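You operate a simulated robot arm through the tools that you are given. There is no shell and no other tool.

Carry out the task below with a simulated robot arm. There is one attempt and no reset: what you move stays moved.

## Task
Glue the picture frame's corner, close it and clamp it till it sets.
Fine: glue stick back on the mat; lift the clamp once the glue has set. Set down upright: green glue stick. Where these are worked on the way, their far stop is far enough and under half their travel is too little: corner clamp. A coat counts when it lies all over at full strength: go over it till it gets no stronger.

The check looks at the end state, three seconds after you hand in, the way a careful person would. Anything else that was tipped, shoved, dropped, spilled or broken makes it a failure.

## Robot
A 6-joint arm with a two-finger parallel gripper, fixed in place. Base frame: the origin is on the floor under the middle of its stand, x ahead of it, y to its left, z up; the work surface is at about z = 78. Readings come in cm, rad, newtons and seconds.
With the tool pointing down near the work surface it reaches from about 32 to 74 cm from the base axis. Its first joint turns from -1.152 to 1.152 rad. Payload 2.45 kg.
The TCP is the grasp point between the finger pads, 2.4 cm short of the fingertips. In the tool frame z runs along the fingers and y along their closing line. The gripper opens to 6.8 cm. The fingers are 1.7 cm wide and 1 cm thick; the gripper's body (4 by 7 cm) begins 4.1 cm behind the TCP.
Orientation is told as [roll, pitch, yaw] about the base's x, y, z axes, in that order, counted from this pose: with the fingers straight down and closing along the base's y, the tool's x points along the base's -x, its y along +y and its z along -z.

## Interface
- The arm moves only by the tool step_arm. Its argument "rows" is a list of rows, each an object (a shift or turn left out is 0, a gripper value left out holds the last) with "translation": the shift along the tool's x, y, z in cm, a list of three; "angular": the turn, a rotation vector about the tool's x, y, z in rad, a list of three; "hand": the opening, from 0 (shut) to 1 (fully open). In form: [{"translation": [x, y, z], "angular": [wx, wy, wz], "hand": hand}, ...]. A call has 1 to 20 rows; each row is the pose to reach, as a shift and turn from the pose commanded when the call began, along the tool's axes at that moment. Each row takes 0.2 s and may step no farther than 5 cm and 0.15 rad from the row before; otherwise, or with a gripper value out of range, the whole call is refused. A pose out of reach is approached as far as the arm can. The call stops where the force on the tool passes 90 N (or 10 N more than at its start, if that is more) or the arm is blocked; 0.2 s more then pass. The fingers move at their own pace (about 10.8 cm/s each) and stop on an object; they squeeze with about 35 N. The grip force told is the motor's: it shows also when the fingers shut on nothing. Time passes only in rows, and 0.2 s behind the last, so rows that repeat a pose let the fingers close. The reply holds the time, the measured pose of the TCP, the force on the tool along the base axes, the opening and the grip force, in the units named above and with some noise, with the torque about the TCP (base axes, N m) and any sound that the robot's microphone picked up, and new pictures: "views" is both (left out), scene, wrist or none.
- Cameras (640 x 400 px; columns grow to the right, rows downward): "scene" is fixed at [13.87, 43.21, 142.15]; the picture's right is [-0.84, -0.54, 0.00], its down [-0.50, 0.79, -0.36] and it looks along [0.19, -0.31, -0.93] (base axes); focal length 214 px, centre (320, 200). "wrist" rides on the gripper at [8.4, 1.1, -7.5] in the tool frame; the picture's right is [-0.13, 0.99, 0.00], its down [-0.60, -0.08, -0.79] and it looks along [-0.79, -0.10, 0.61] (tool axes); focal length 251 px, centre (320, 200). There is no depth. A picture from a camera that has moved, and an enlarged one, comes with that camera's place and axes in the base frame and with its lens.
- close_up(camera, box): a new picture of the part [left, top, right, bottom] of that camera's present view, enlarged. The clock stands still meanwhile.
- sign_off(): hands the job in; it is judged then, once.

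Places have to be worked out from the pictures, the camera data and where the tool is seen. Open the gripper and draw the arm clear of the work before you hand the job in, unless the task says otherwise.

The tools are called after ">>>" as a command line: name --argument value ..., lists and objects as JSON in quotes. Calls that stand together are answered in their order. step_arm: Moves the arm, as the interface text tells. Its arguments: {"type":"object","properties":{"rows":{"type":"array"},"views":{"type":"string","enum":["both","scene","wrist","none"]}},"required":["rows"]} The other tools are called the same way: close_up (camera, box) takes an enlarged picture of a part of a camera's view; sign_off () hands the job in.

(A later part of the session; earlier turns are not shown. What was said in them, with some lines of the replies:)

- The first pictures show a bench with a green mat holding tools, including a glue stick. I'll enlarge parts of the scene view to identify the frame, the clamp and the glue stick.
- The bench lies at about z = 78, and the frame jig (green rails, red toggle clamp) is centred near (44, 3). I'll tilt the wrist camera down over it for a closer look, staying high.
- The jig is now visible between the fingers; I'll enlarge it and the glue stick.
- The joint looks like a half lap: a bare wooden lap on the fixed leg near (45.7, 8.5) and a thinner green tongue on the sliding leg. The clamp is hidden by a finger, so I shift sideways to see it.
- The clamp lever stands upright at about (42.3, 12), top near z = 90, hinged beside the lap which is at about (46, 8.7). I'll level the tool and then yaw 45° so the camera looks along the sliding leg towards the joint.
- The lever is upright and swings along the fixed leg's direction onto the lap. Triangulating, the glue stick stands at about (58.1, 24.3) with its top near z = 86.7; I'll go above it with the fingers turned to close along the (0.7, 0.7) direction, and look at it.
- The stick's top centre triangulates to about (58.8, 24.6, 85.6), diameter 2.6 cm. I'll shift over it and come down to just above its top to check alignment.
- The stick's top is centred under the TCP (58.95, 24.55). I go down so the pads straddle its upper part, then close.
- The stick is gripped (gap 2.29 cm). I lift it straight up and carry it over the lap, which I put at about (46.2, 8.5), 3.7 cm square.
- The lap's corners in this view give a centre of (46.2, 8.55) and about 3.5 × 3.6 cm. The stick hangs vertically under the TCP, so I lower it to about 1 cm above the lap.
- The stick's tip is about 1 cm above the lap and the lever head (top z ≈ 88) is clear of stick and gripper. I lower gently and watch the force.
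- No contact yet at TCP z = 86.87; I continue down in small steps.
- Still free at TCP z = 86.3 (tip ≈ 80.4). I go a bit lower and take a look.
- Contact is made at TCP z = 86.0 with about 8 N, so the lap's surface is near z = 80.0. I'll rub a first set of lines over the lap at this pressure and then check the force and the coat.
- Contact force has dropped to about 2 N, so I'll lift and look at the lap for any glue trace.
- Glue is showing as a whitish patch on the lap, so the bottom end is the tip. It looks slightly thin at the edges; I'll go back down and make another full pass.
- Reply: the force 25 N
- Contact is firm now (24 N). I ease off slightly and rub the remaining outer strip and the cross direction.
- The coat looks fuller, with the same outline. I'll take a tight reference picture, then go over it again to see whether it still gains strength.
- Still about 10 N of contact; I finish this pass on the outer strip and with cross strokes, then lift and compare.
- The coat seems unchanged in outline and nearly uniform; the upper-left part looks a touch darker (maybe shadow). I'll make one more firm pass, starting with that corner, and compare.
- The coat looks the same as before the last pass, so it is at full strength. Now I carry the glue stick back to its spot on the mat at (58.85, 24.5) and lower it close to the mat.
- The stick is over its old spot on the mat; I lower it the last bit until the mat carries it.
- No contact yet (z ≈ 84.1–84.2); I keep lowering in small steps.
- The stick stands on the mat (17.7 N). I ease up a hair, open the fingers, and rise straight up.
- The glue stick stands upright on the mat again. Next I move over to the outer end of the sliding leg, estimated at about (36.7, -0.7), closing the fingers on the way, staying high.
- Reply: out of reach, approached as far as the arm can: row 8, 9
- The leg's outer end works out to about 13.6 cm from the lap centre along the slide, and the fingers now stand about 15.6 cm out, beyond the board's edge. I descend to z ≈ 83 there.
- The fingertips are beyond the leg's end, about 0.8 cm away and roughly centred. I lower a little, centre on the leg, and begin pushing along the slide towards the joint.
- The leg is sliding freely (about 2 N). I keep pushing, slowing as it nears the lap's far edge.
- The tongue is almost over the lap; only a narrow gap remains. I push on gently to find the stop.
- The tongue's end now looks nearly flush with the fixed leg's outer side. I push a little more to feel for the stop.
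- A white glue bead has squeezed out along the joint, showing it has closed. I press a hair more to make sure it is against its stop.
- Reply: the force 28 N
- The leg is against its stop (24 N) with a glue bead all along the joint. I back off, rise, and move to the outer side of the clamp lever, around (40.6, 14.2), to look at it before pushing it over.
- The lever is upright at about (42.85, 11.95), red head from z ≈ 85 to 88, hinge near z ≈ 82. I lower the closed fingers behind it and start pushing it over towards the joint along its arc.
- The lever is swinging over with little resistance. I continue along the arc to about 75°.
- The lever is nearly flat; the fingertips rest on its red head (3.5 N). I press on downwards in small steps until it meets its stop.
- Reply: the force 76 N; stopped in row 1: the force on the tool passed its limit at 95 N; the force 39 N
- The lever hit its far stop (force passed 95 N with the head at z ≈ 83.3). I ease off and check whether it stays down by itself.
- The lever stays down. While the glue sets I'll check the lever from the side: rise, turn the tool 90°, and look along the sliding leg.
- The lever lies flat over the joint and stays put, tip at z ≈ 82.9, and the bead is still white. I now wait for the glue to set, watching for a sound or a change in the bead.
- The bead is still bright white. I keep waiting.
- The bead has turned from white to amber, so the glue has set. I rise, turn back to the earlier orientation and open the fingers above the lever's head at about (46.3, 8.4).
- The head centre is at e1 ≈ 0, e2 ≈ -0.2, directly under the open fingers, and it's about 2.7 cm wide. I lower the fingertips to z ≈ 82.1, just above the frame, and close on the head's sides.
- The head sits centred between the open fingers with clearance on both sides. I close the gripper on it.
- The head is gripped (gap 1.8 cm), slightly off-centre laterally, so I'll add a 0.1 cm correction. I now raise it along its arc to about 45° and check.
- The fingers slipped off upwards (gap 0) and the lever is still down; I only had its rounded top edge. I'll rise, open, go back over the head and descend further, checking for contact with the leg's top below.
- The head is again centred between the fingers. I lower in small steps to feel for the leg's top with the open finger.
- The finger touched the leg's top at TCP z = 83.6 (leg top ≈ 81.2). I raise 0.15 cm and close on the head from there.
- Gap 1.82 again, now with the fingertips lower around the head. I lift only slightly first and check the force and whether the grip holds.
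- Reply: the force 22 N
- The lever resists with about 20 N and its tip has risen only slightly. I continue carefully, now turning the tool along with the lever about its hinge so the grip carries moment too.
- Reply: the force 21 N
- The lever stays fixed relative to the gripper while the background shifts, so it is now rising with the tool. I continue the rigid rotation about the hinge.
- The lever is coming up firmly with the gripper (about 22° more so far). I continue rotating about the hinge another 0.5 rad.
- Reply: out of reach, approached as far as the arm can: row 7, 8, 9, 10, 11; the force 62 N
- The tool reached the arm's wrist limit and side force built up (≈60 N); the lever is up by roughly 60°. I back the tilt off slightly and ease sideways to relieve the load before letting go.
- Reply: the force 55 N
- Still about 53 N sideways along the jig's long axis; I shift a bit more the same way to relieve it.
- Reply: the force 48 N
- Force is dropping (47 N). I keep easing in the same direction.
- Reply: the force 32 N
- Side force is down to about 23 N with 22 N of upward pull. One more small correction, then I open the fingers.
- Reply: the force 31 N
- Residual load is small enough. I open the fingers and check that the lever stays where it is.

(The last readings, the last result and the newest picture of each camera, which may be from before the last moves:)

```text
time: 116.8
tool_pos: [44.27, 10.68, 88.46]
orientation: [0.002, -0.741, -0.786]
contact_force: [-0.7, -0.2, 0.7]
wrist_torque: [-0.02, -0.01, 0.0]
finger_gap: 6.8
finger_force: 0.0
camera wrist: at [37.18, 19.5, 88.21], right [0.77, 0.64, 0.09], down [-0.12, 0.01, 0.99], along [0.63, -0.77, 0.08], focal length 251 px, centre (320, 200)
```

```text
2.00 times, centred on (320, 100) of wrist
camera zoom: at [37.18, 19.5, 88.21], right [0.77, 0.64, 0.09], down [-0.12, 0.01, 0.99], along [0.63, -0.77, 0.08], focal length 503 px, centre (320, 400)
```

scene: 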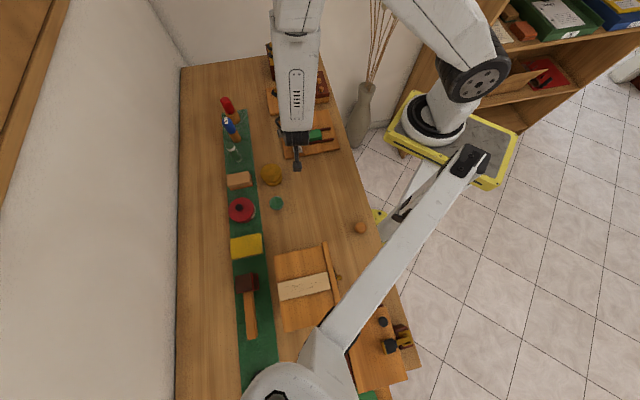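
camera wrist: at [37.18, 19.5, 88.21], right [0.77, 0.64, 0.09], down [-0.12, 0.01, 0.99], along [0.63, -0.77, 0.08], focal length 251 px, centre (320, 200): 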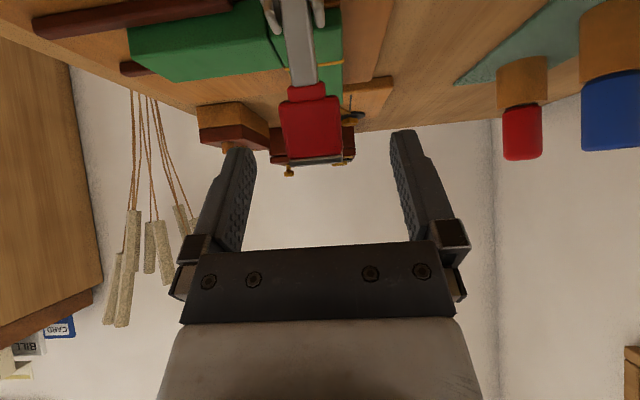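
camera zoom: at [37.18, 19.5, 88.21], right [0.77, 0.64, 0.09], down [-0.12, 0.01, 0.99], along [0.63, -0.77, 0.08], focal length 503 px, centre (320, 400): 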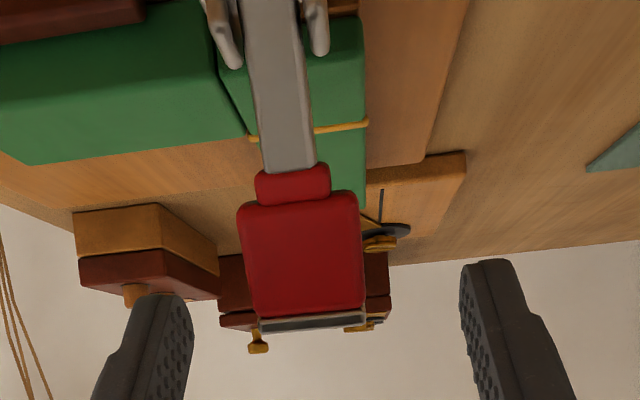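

The lever stays up on its own, at roughly 55–60°. I back out along the finger direction and then bring the tool upright again.

>>> step_arm --rows '[{"translation": [0, 0, -2]}, {"translation": [0, 0, -4]}, {"translation": [0, 0, -6.5]}, {"translation": [0, 0, -6.5]}]' --views "none"

>>> step_arm --rows '[{"translation": [0, 0, -0.5], "angular": [0, 0.125, 0]}, {"translation": [0, 0, -1], "angular": [0, 0.25, 0]}, {"translation": [0, 0, -1.5], "angular": [0, 0.375, 0]}, {"translation": [0, 0, -2], "angular": [0, 0.5, 0]}, {"translation": [0, 0, -2], "angular": [0, 0.625, 0]}, {"translation": [0, 0, -2], "angular": [0, 0.74, 0]}, {"translation": [0, 0, -2], "angular": [0, 0.74, 0]}]' --views "both"

>>> close_up --camera "wrist" --box '[200, 0, 440, 200]'

>>> close_up --camera "scene" --box '[270, 100, 350, 160]'

```text
time: 117.8
tool_pos: [41.07, 13.72, 93.21]
orientation: [0.002, -0.742, -0.786]
contact_force: [0.0, -0.3, 0.7]
wrist_torque: [0.01, 0.01, -0.03]
finger_gap: 6.81
finger_force: 0.1
```

```text
time: 119.4
tool_pos: [40.3, 14.69, 94.58]
orientation: [0.002, 0.0, -0.785]
contact_force: [0.3, -0.5, 0.0]
wrist_torque: [-0.02, 0.03, -0.01]
finger_gap: 6.8
finger_force: 0.0
camera wrist: at [35.17, 21.52, 102.09], right [0.79, 0.61, 0.0], down [0.37, -0.48, 0.79], along [0.49, -0.63, -0.61], focal length 251 px, centre (320, 200)
```

scene: 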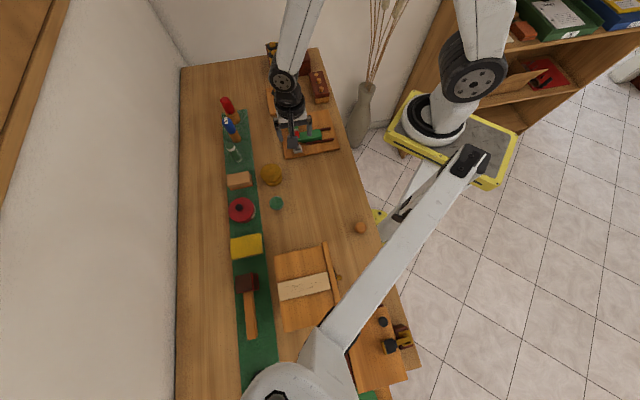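
wrist: 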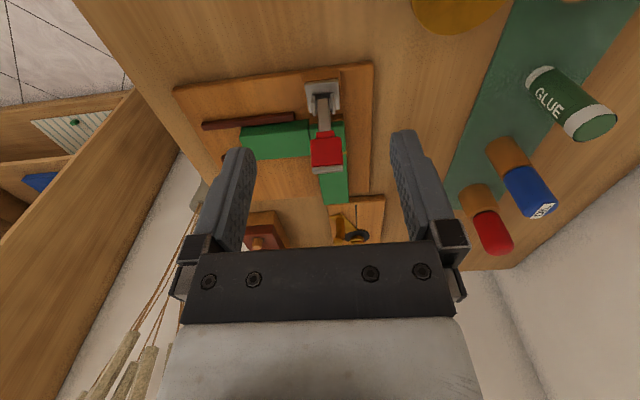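

```text
2.00 times, centred on (320, 100) of wrist
camera zoom: at [35.17, 21.52, 102.09], right [0.79, 0.61, 0.0], down [0.37, -0.48, 0.79], along [0.49, -0.63, -0.61], focal length 503 px, centre (320, 400)
```

zoom: 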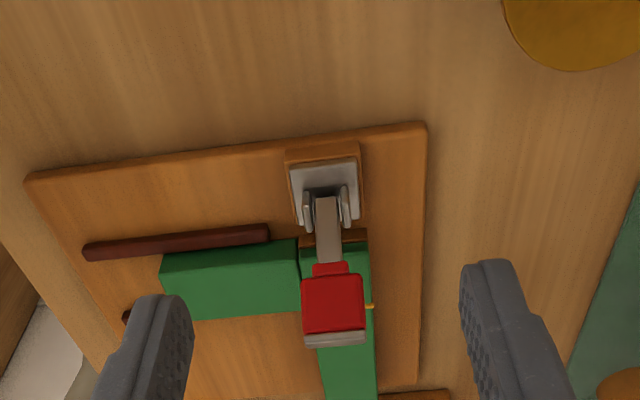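

```text
6.67 times, centred on (310, 130) of scene
camera zoom: at [13.87, 43.21, 142.15], right [-0.84, -0.54, 0.0], down [-0.5, 0.79, -0.36], along [0.19, -0.31, -0.93], focal length 1430 px, centre (387, 667)
```

zoom: 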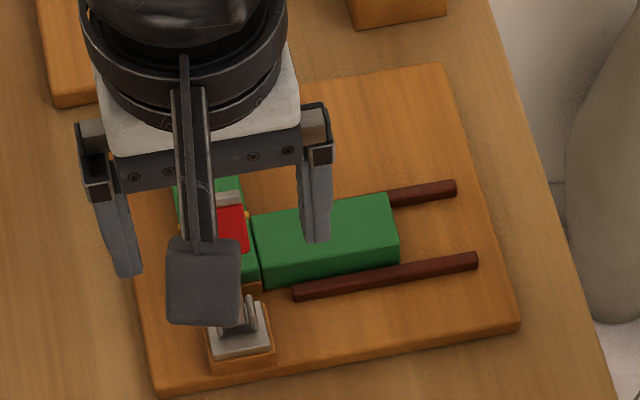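

The lever now stands at roughly 65–70°, well up but not fully open. I'll close the fingers, come down on its joint side, and push it back to upright.

>>> step_arm --rows '[{"translation": [0, 0, -2], "hand": 0}, {"translation": [-2.2, 0.0, -2.5], "hand": 0}, {"translation": [-4.4, -0.1, -2.5], "hand": 0}, {"translation": [-6.6, -0.15, -2.5], "hand": 0}, {"translation": [-8.8, -0.15, -2.5], "hand": 0}, {"translation": [-8.8, -0.15, -2.5], "hand": 0}, {"translation": [-8.8, -0.15, 1], "hand": 0}, {"translation": [-8.8, -0.15, 4], "hand": 0}, {"translation": [-8.8, -0.15, 6], "hand": 0}, {"translation": [-8.8, -0.15, 6], "hand": 0}]' --views "both"

>>> close_up --camera "wrist" --box '[200, 0, 440, 200]'

>>> close_up --camera "scene" --box '[270, 100, 350, 160]'

```text
time: 121.6
tool_pos: [46.39, 8.14, 88.59]
orientation: [0.004, 0.0, -0.784]
contact_force: [-0.4, -0.5, 1.0]
wrist_torque: [0.02, -0.01, -0.01]
finger_gap: 0.0
finger_force: 23.3
camera wrist: at [41.28, 15.01, 96.01], right [0.79, 0.61, 0.0], down [0.37, -0.48, 0.79], along [0.49, -0.63, -0.61], focal length 251 px, centre (320, 200)
```

scene: 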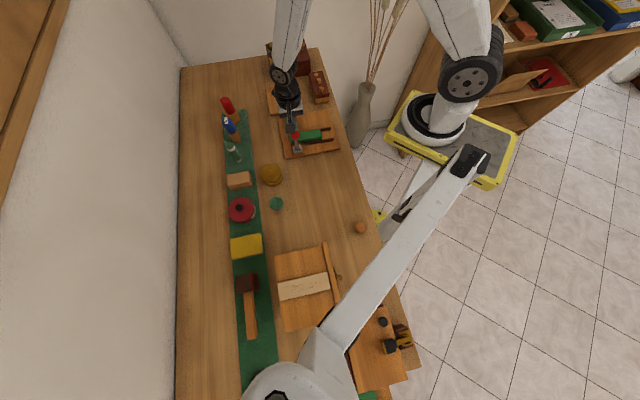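
wrist: 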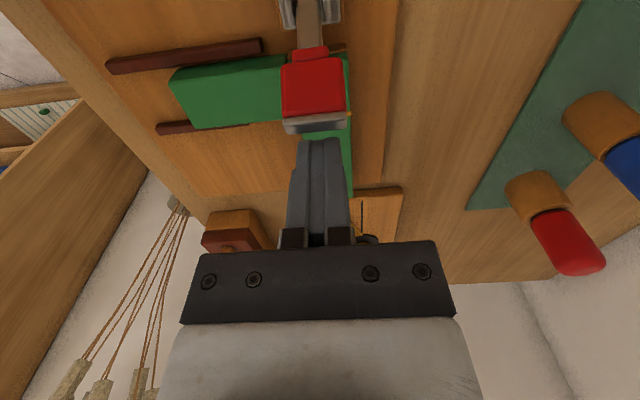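

```text
2.00 times, centred on (320, 100) of wrist
camera zoom: at [41.28, 15.01, 96.01], right [0.79, 0.61, 0.0], down [0.37, -0.48, 0.79], along [0.49, -0.63, -0.61], focal length 503 px, centre (320, 400)
```

zoom: 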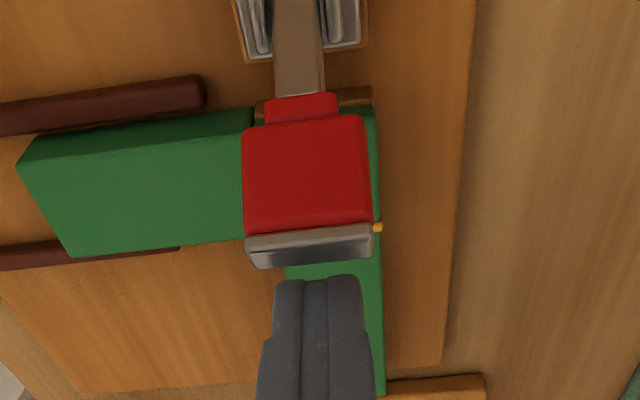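

```text
6.67 times, centred on (310, 130) of scene
camera zoom: at [13.87, 43.21, 142.15], right [-0.84, -0.54, 0.0], down [-0.5, 0.79, -0.36], along [0.19, -0.31, -0.93], focal length 1430 px, centre (387, 667)
```

zoom: 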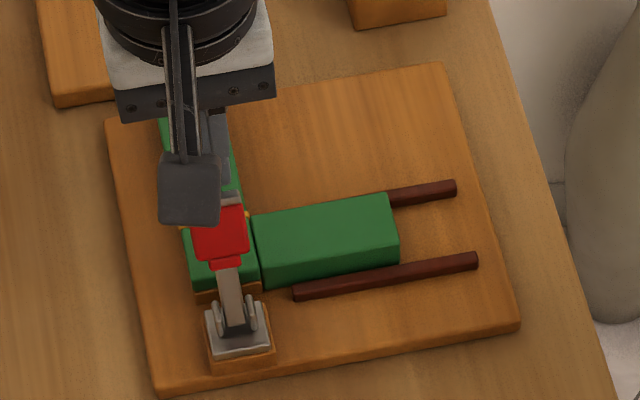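

The lever tip is at about (e2 -1.6, z 86.7), so it stands near 56°. I lower the closed fingers a little more and push it towards upright.

>>> step_arm --rows '[{"translation": [0, 0, 0.6]}, {"translation": [0, 0, 1.2]}, {"translation": [0.4, 0, 1.2]}, {"translation": [0.8, 0, 1.2]}, {"translation": [1.2, 0, 1.2]}, {"translation": [1.6, 0, 1.2]}, {"translation": [2.0, 0, 1.2]}, {"translation": [2.4, 0, 1.2]}, {"translation": [2.4, 0, 1.2]}]' --views "both"

>>> close_up --camera "wrist" --box '[200, 0, 440, 200]'

>>> close_up --camera "scene" --box '[270, 100, 350, 160]'

```text
time: 123.6
tool_pos: [44.71, 10.08, 87.32]
orientation: [0.002, 0.0, -0.785]
contact_force: [-0.6, -0.5, -0.3]
wrist_torque: [0.01, 0.0, 0.06]
finger_gap: 0.0
finger_force: 23.4
camera wrist: at [39.57, 16.94, 94.86], right [0.79, 0.61, 0.0], down [0.37, -0.48, 0.79], along [0.49, -0.63, -0.61], focal length 251 px, centre (320, 200)
```

scene: 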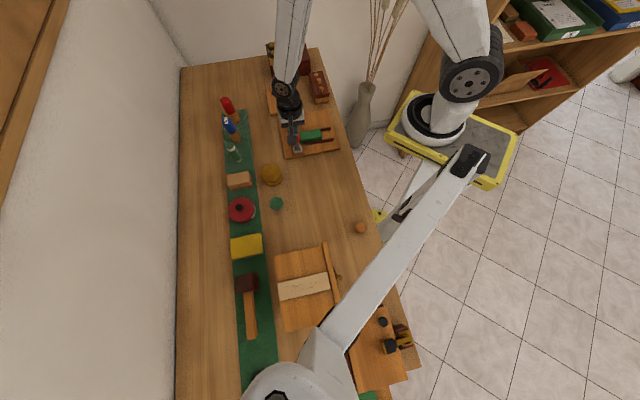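
wrist: 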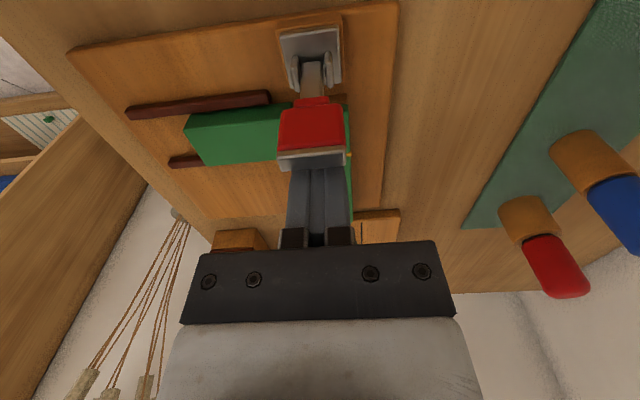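

```text
2.00 times, centred on (320, 100) of wrist
camera zoom: at [39.57, 16.94, 94.86], right [0.79, 0.61, 0.0], down [0.37, -0.48, 0.79], along [0.49, -0.63, -0.61], focal length 503 px, centre (320, 400)
```

zoom: 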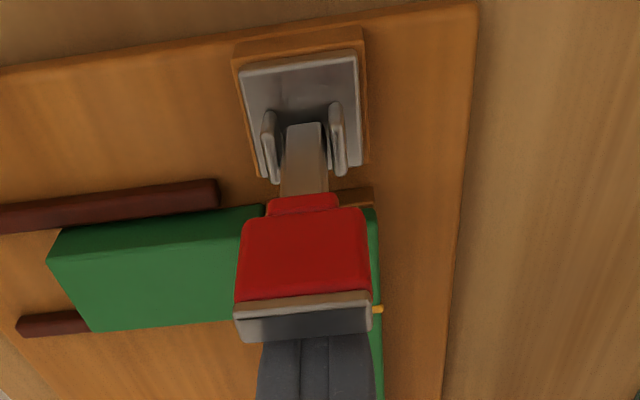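

```text
6.67 times, centred on (310, 130) of scene
camera zoom: at [13.87, 43.21, 142.15], right [-0.84, -0.54, 0.0], down [-0.5, 0.79, -0.36], along [0.19, -0.31, -0.93], focal length 1430 px, centre (387, 667)
```

zoom: 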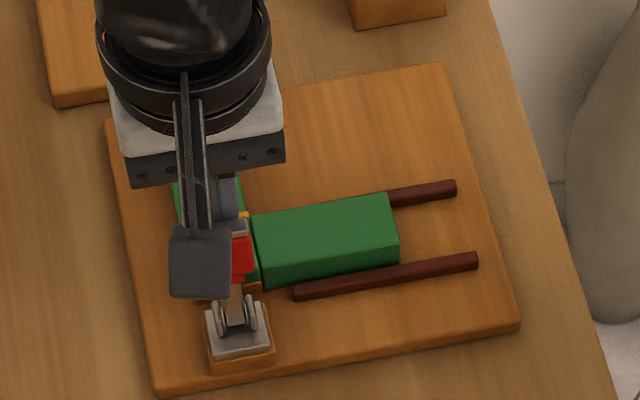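

The lever follows easily and is near upright. I push on in small steps to bring it fully up.

>>> step_arm --rows '[{"translation": [0.25, 0, 0]}, {"translation": [0.5, 0, 0]}, {"translation": [0.75, 0, 0]}, {"translation": [1.0, 0, 0]}, {"translation": [1.0, 0, 0]}]' --views "none"

>>> close_up --camera "wrist" --box '[200, 0, 440, 200]'

```text
time: 124.8
tool_pos: [44.29, 10.56, 87.59]
orientation: [0.007, -0.002, -0.789]
contact_force: [36.2, -53.7, -21.8]
wrist_torque: [-0.84, -0.8, 0.26]
finger_gap: 0.0
finger_force: 23.9
```

```text
2.00 times, centred on (320, 100) of wrist
camera zoom: at [39.22, 17.35, 94.92], right [0.8, 0.61, 0.01], down [0.36, -0.49, 0.79], along [0.48, -0.63, -0.61], focal length 503 px, centre (320, 400)
```

zoom: 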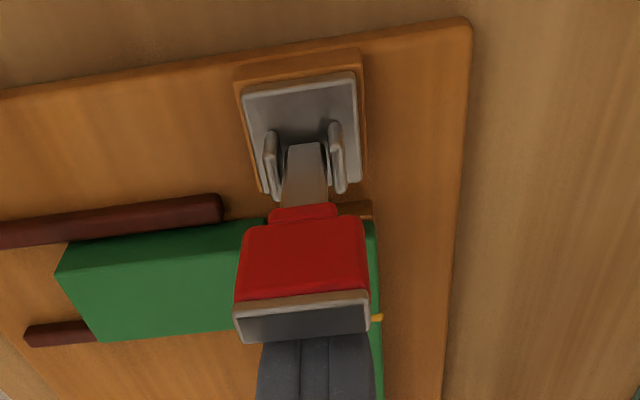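

The lever hit its open stop (63 N), so it's fully lifted. I back off, rise clear and inspect everything.

>>> step_arm --rows '[{"translation": [-0.8, 0, 0]}, {"translation": [-2, 0, 0]}, {"translation": [-3, 0, -1]}, {"translation": [-3.5, 0, -4]}, {"translation": [-3.5, 0, -8]}, {"translation": [-3.5, 0, -12]}, {"translation": [-3.5, 0, -12]}]' --views "both"

>>> close_up --camera "wrist" --box '[200, 0, 440, 200]'

>>> close_up --camera "scene" --box '[270, 100, 350, 160]'

```text
time: 126.4
tool_pos: [46.43, 8.23, 99.22]
orientation: [0.001, -0.001, -0.784]
contact_force: [0.5, 0.7, 0.1]
wrist_torque: [-0.01, 0.03, 0.02]
finger_gap: 0.0
finger_force: 23.6
camera wrist: at [41.3, 15.03, 106.8], right [0.79, 0.61, 0.0], down [0.37, -0.48, 0.79], along [0.49, -0.63, -0.61], focal length 251 px, centre (320, 200)
```

scene: 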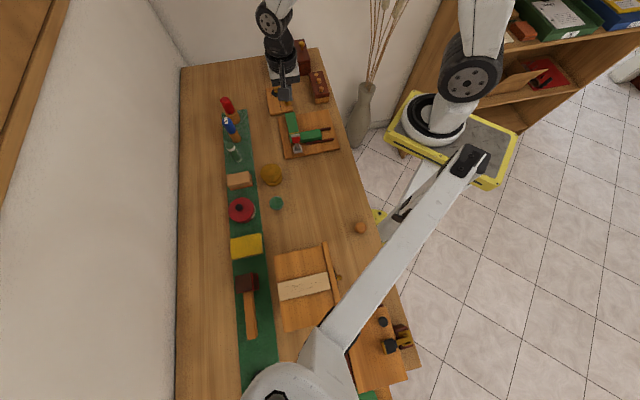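
wrist: 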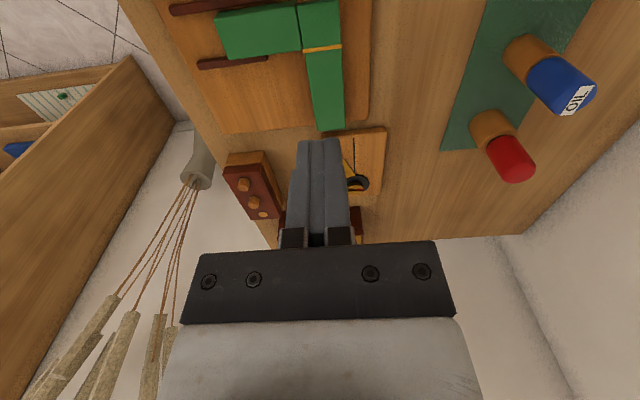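

```text
2.00 times, centred on (320, 100) of wrist
camera zoom: at [41.3, 15.03, 106.8], right [0.79, 0.61, 0.0], down [0.37, -0.48, 0.79], along [0.49, -0.63, -0.61], focal length 503 px, centre (320, 400)
```

zoom: 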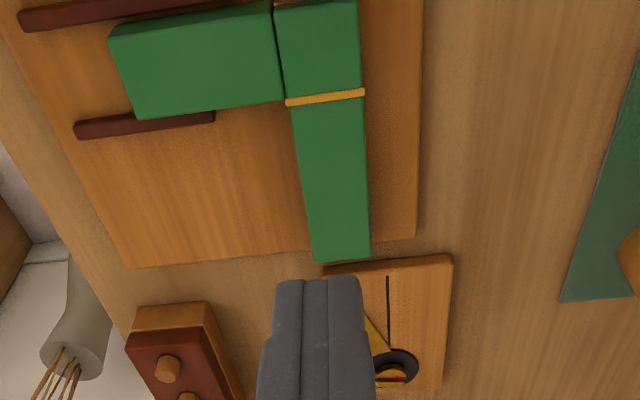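

```text
6.67 times, centred on (310, 130) of scene
camera zoom: at [13.87, 43.21, 142.15], right [-0.84, -0.54, 0.0], down [-0.5, 0.79, -0.36], along [0.19, -0.31, -0.93], focal length 1430 px, centre (387, 667)
```

zoom: 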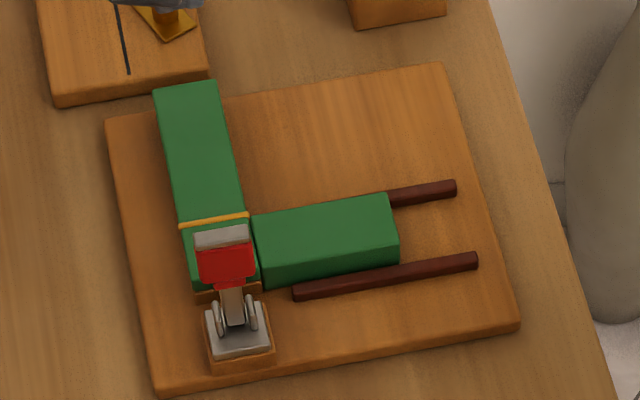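

The joint is closed with a set amber bead, the lever is back upright exactly as at the start, and the board hasn't moved. I open the gripper, draw the arm up and back, and check the rest of the bench.

>>> step_arm --rows '[{"translation": [0, 0, -3], "hand": 1}, {"translation": [0, -1, -6], "hand": 1}, {"translation": [1, -3, -9], "hand": 1}, {"translation": [1, -5, -11], "hand": 1}, {"translation": [1, -5, -11], "hand": 1}]' --views "both"

>>> close_up --camera "scene" --box '[190, 80, 310, 220]'

>>> close_up --camera "scene" --box '[240, 30, 380, 170]'

```text
time: 127.6
tool_pos: [42.15, 5.47, 110.45]
orientation: [0.003, 0.0, -0.784]
contact_force: [-0.5, -0.9, 0.1]
wrist_torque: [-0.03, 0.02, 0.01]
finger_gap: 6.77
finger_force: 0.1
camera wrist: at [37.0, 12.21, 117.86], right [0.79, 0.61, 0.0], down [0.37, -0.48, 0.79], along [0.49, -0.63, -0.61], focal length 251 px, centre (320, 200)
```

scene: 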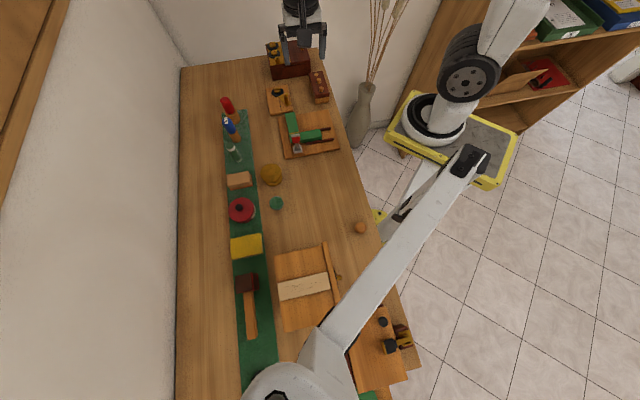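
wrist: 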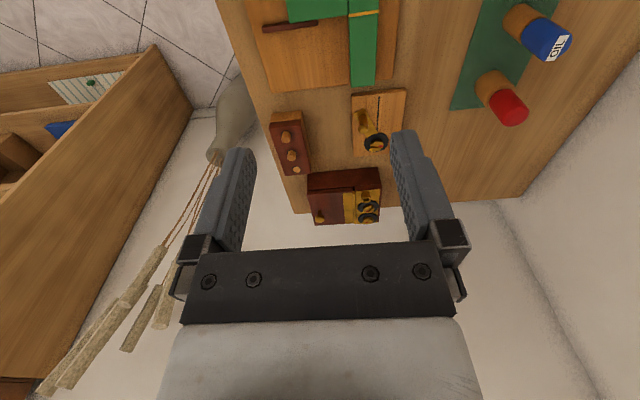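

```text
2.86 times, centred on (250, 150) of scene
camera zoom: at [13.87, 43.21, 142.15], right [-0.84, -0.54, 0.0], down [-0.5, 0.79, -0.36], along [0.19, -0.31, -0.93], focal length 613 px, centre (520, 343)
```

zoom: 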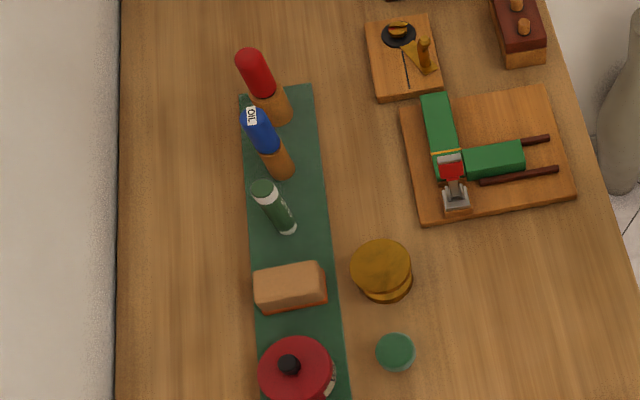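

```text
2.86 times, centred on (310, 100) of scene
camera zoom: at [13.87, 43.21, 142.15], right [-0.84, -0.54, 0.0], down [-0.5, 0.79, -0.36], along [0.19, -0.31, -0.93], focal length 613 px, centre (349, 486)
```

zoom: 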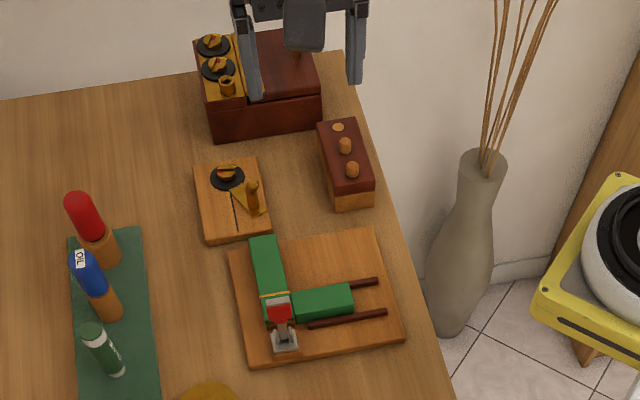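

Everything checks out in the last pictures: the frame's corner is glued, closed and set, the clamp is lifted, and the glue stick stands upright on the mat. Nothing else was disturbed, and the gripper is open and clear. I hand in.

>>> sign_off

```text
The job is handed in.
```

The frame's corner is glued, closed and set, and the job is handed in. The hand-in gave no verdict, so this is what the last pictures and readings showed.

- **Glue:** I went over the lap in four passes. The last pass made the coat no stronger.
- **Joint:** The sliding leg was pushed to its stop. Glue squeezed out in a bead all along the joint.
- **Clamp:** The lever was pressed to its far stop and left down until the bead turned from white to amber. I then lifted it back to its open stop. The first attempt to lift it slipped off, and the second worked.
- **Glue stick:** It stands upright at its old spot on the mat.
- **The rest:** Nothing else on the bench appears to have moved. The gripper is open and the arm is clear of the work.
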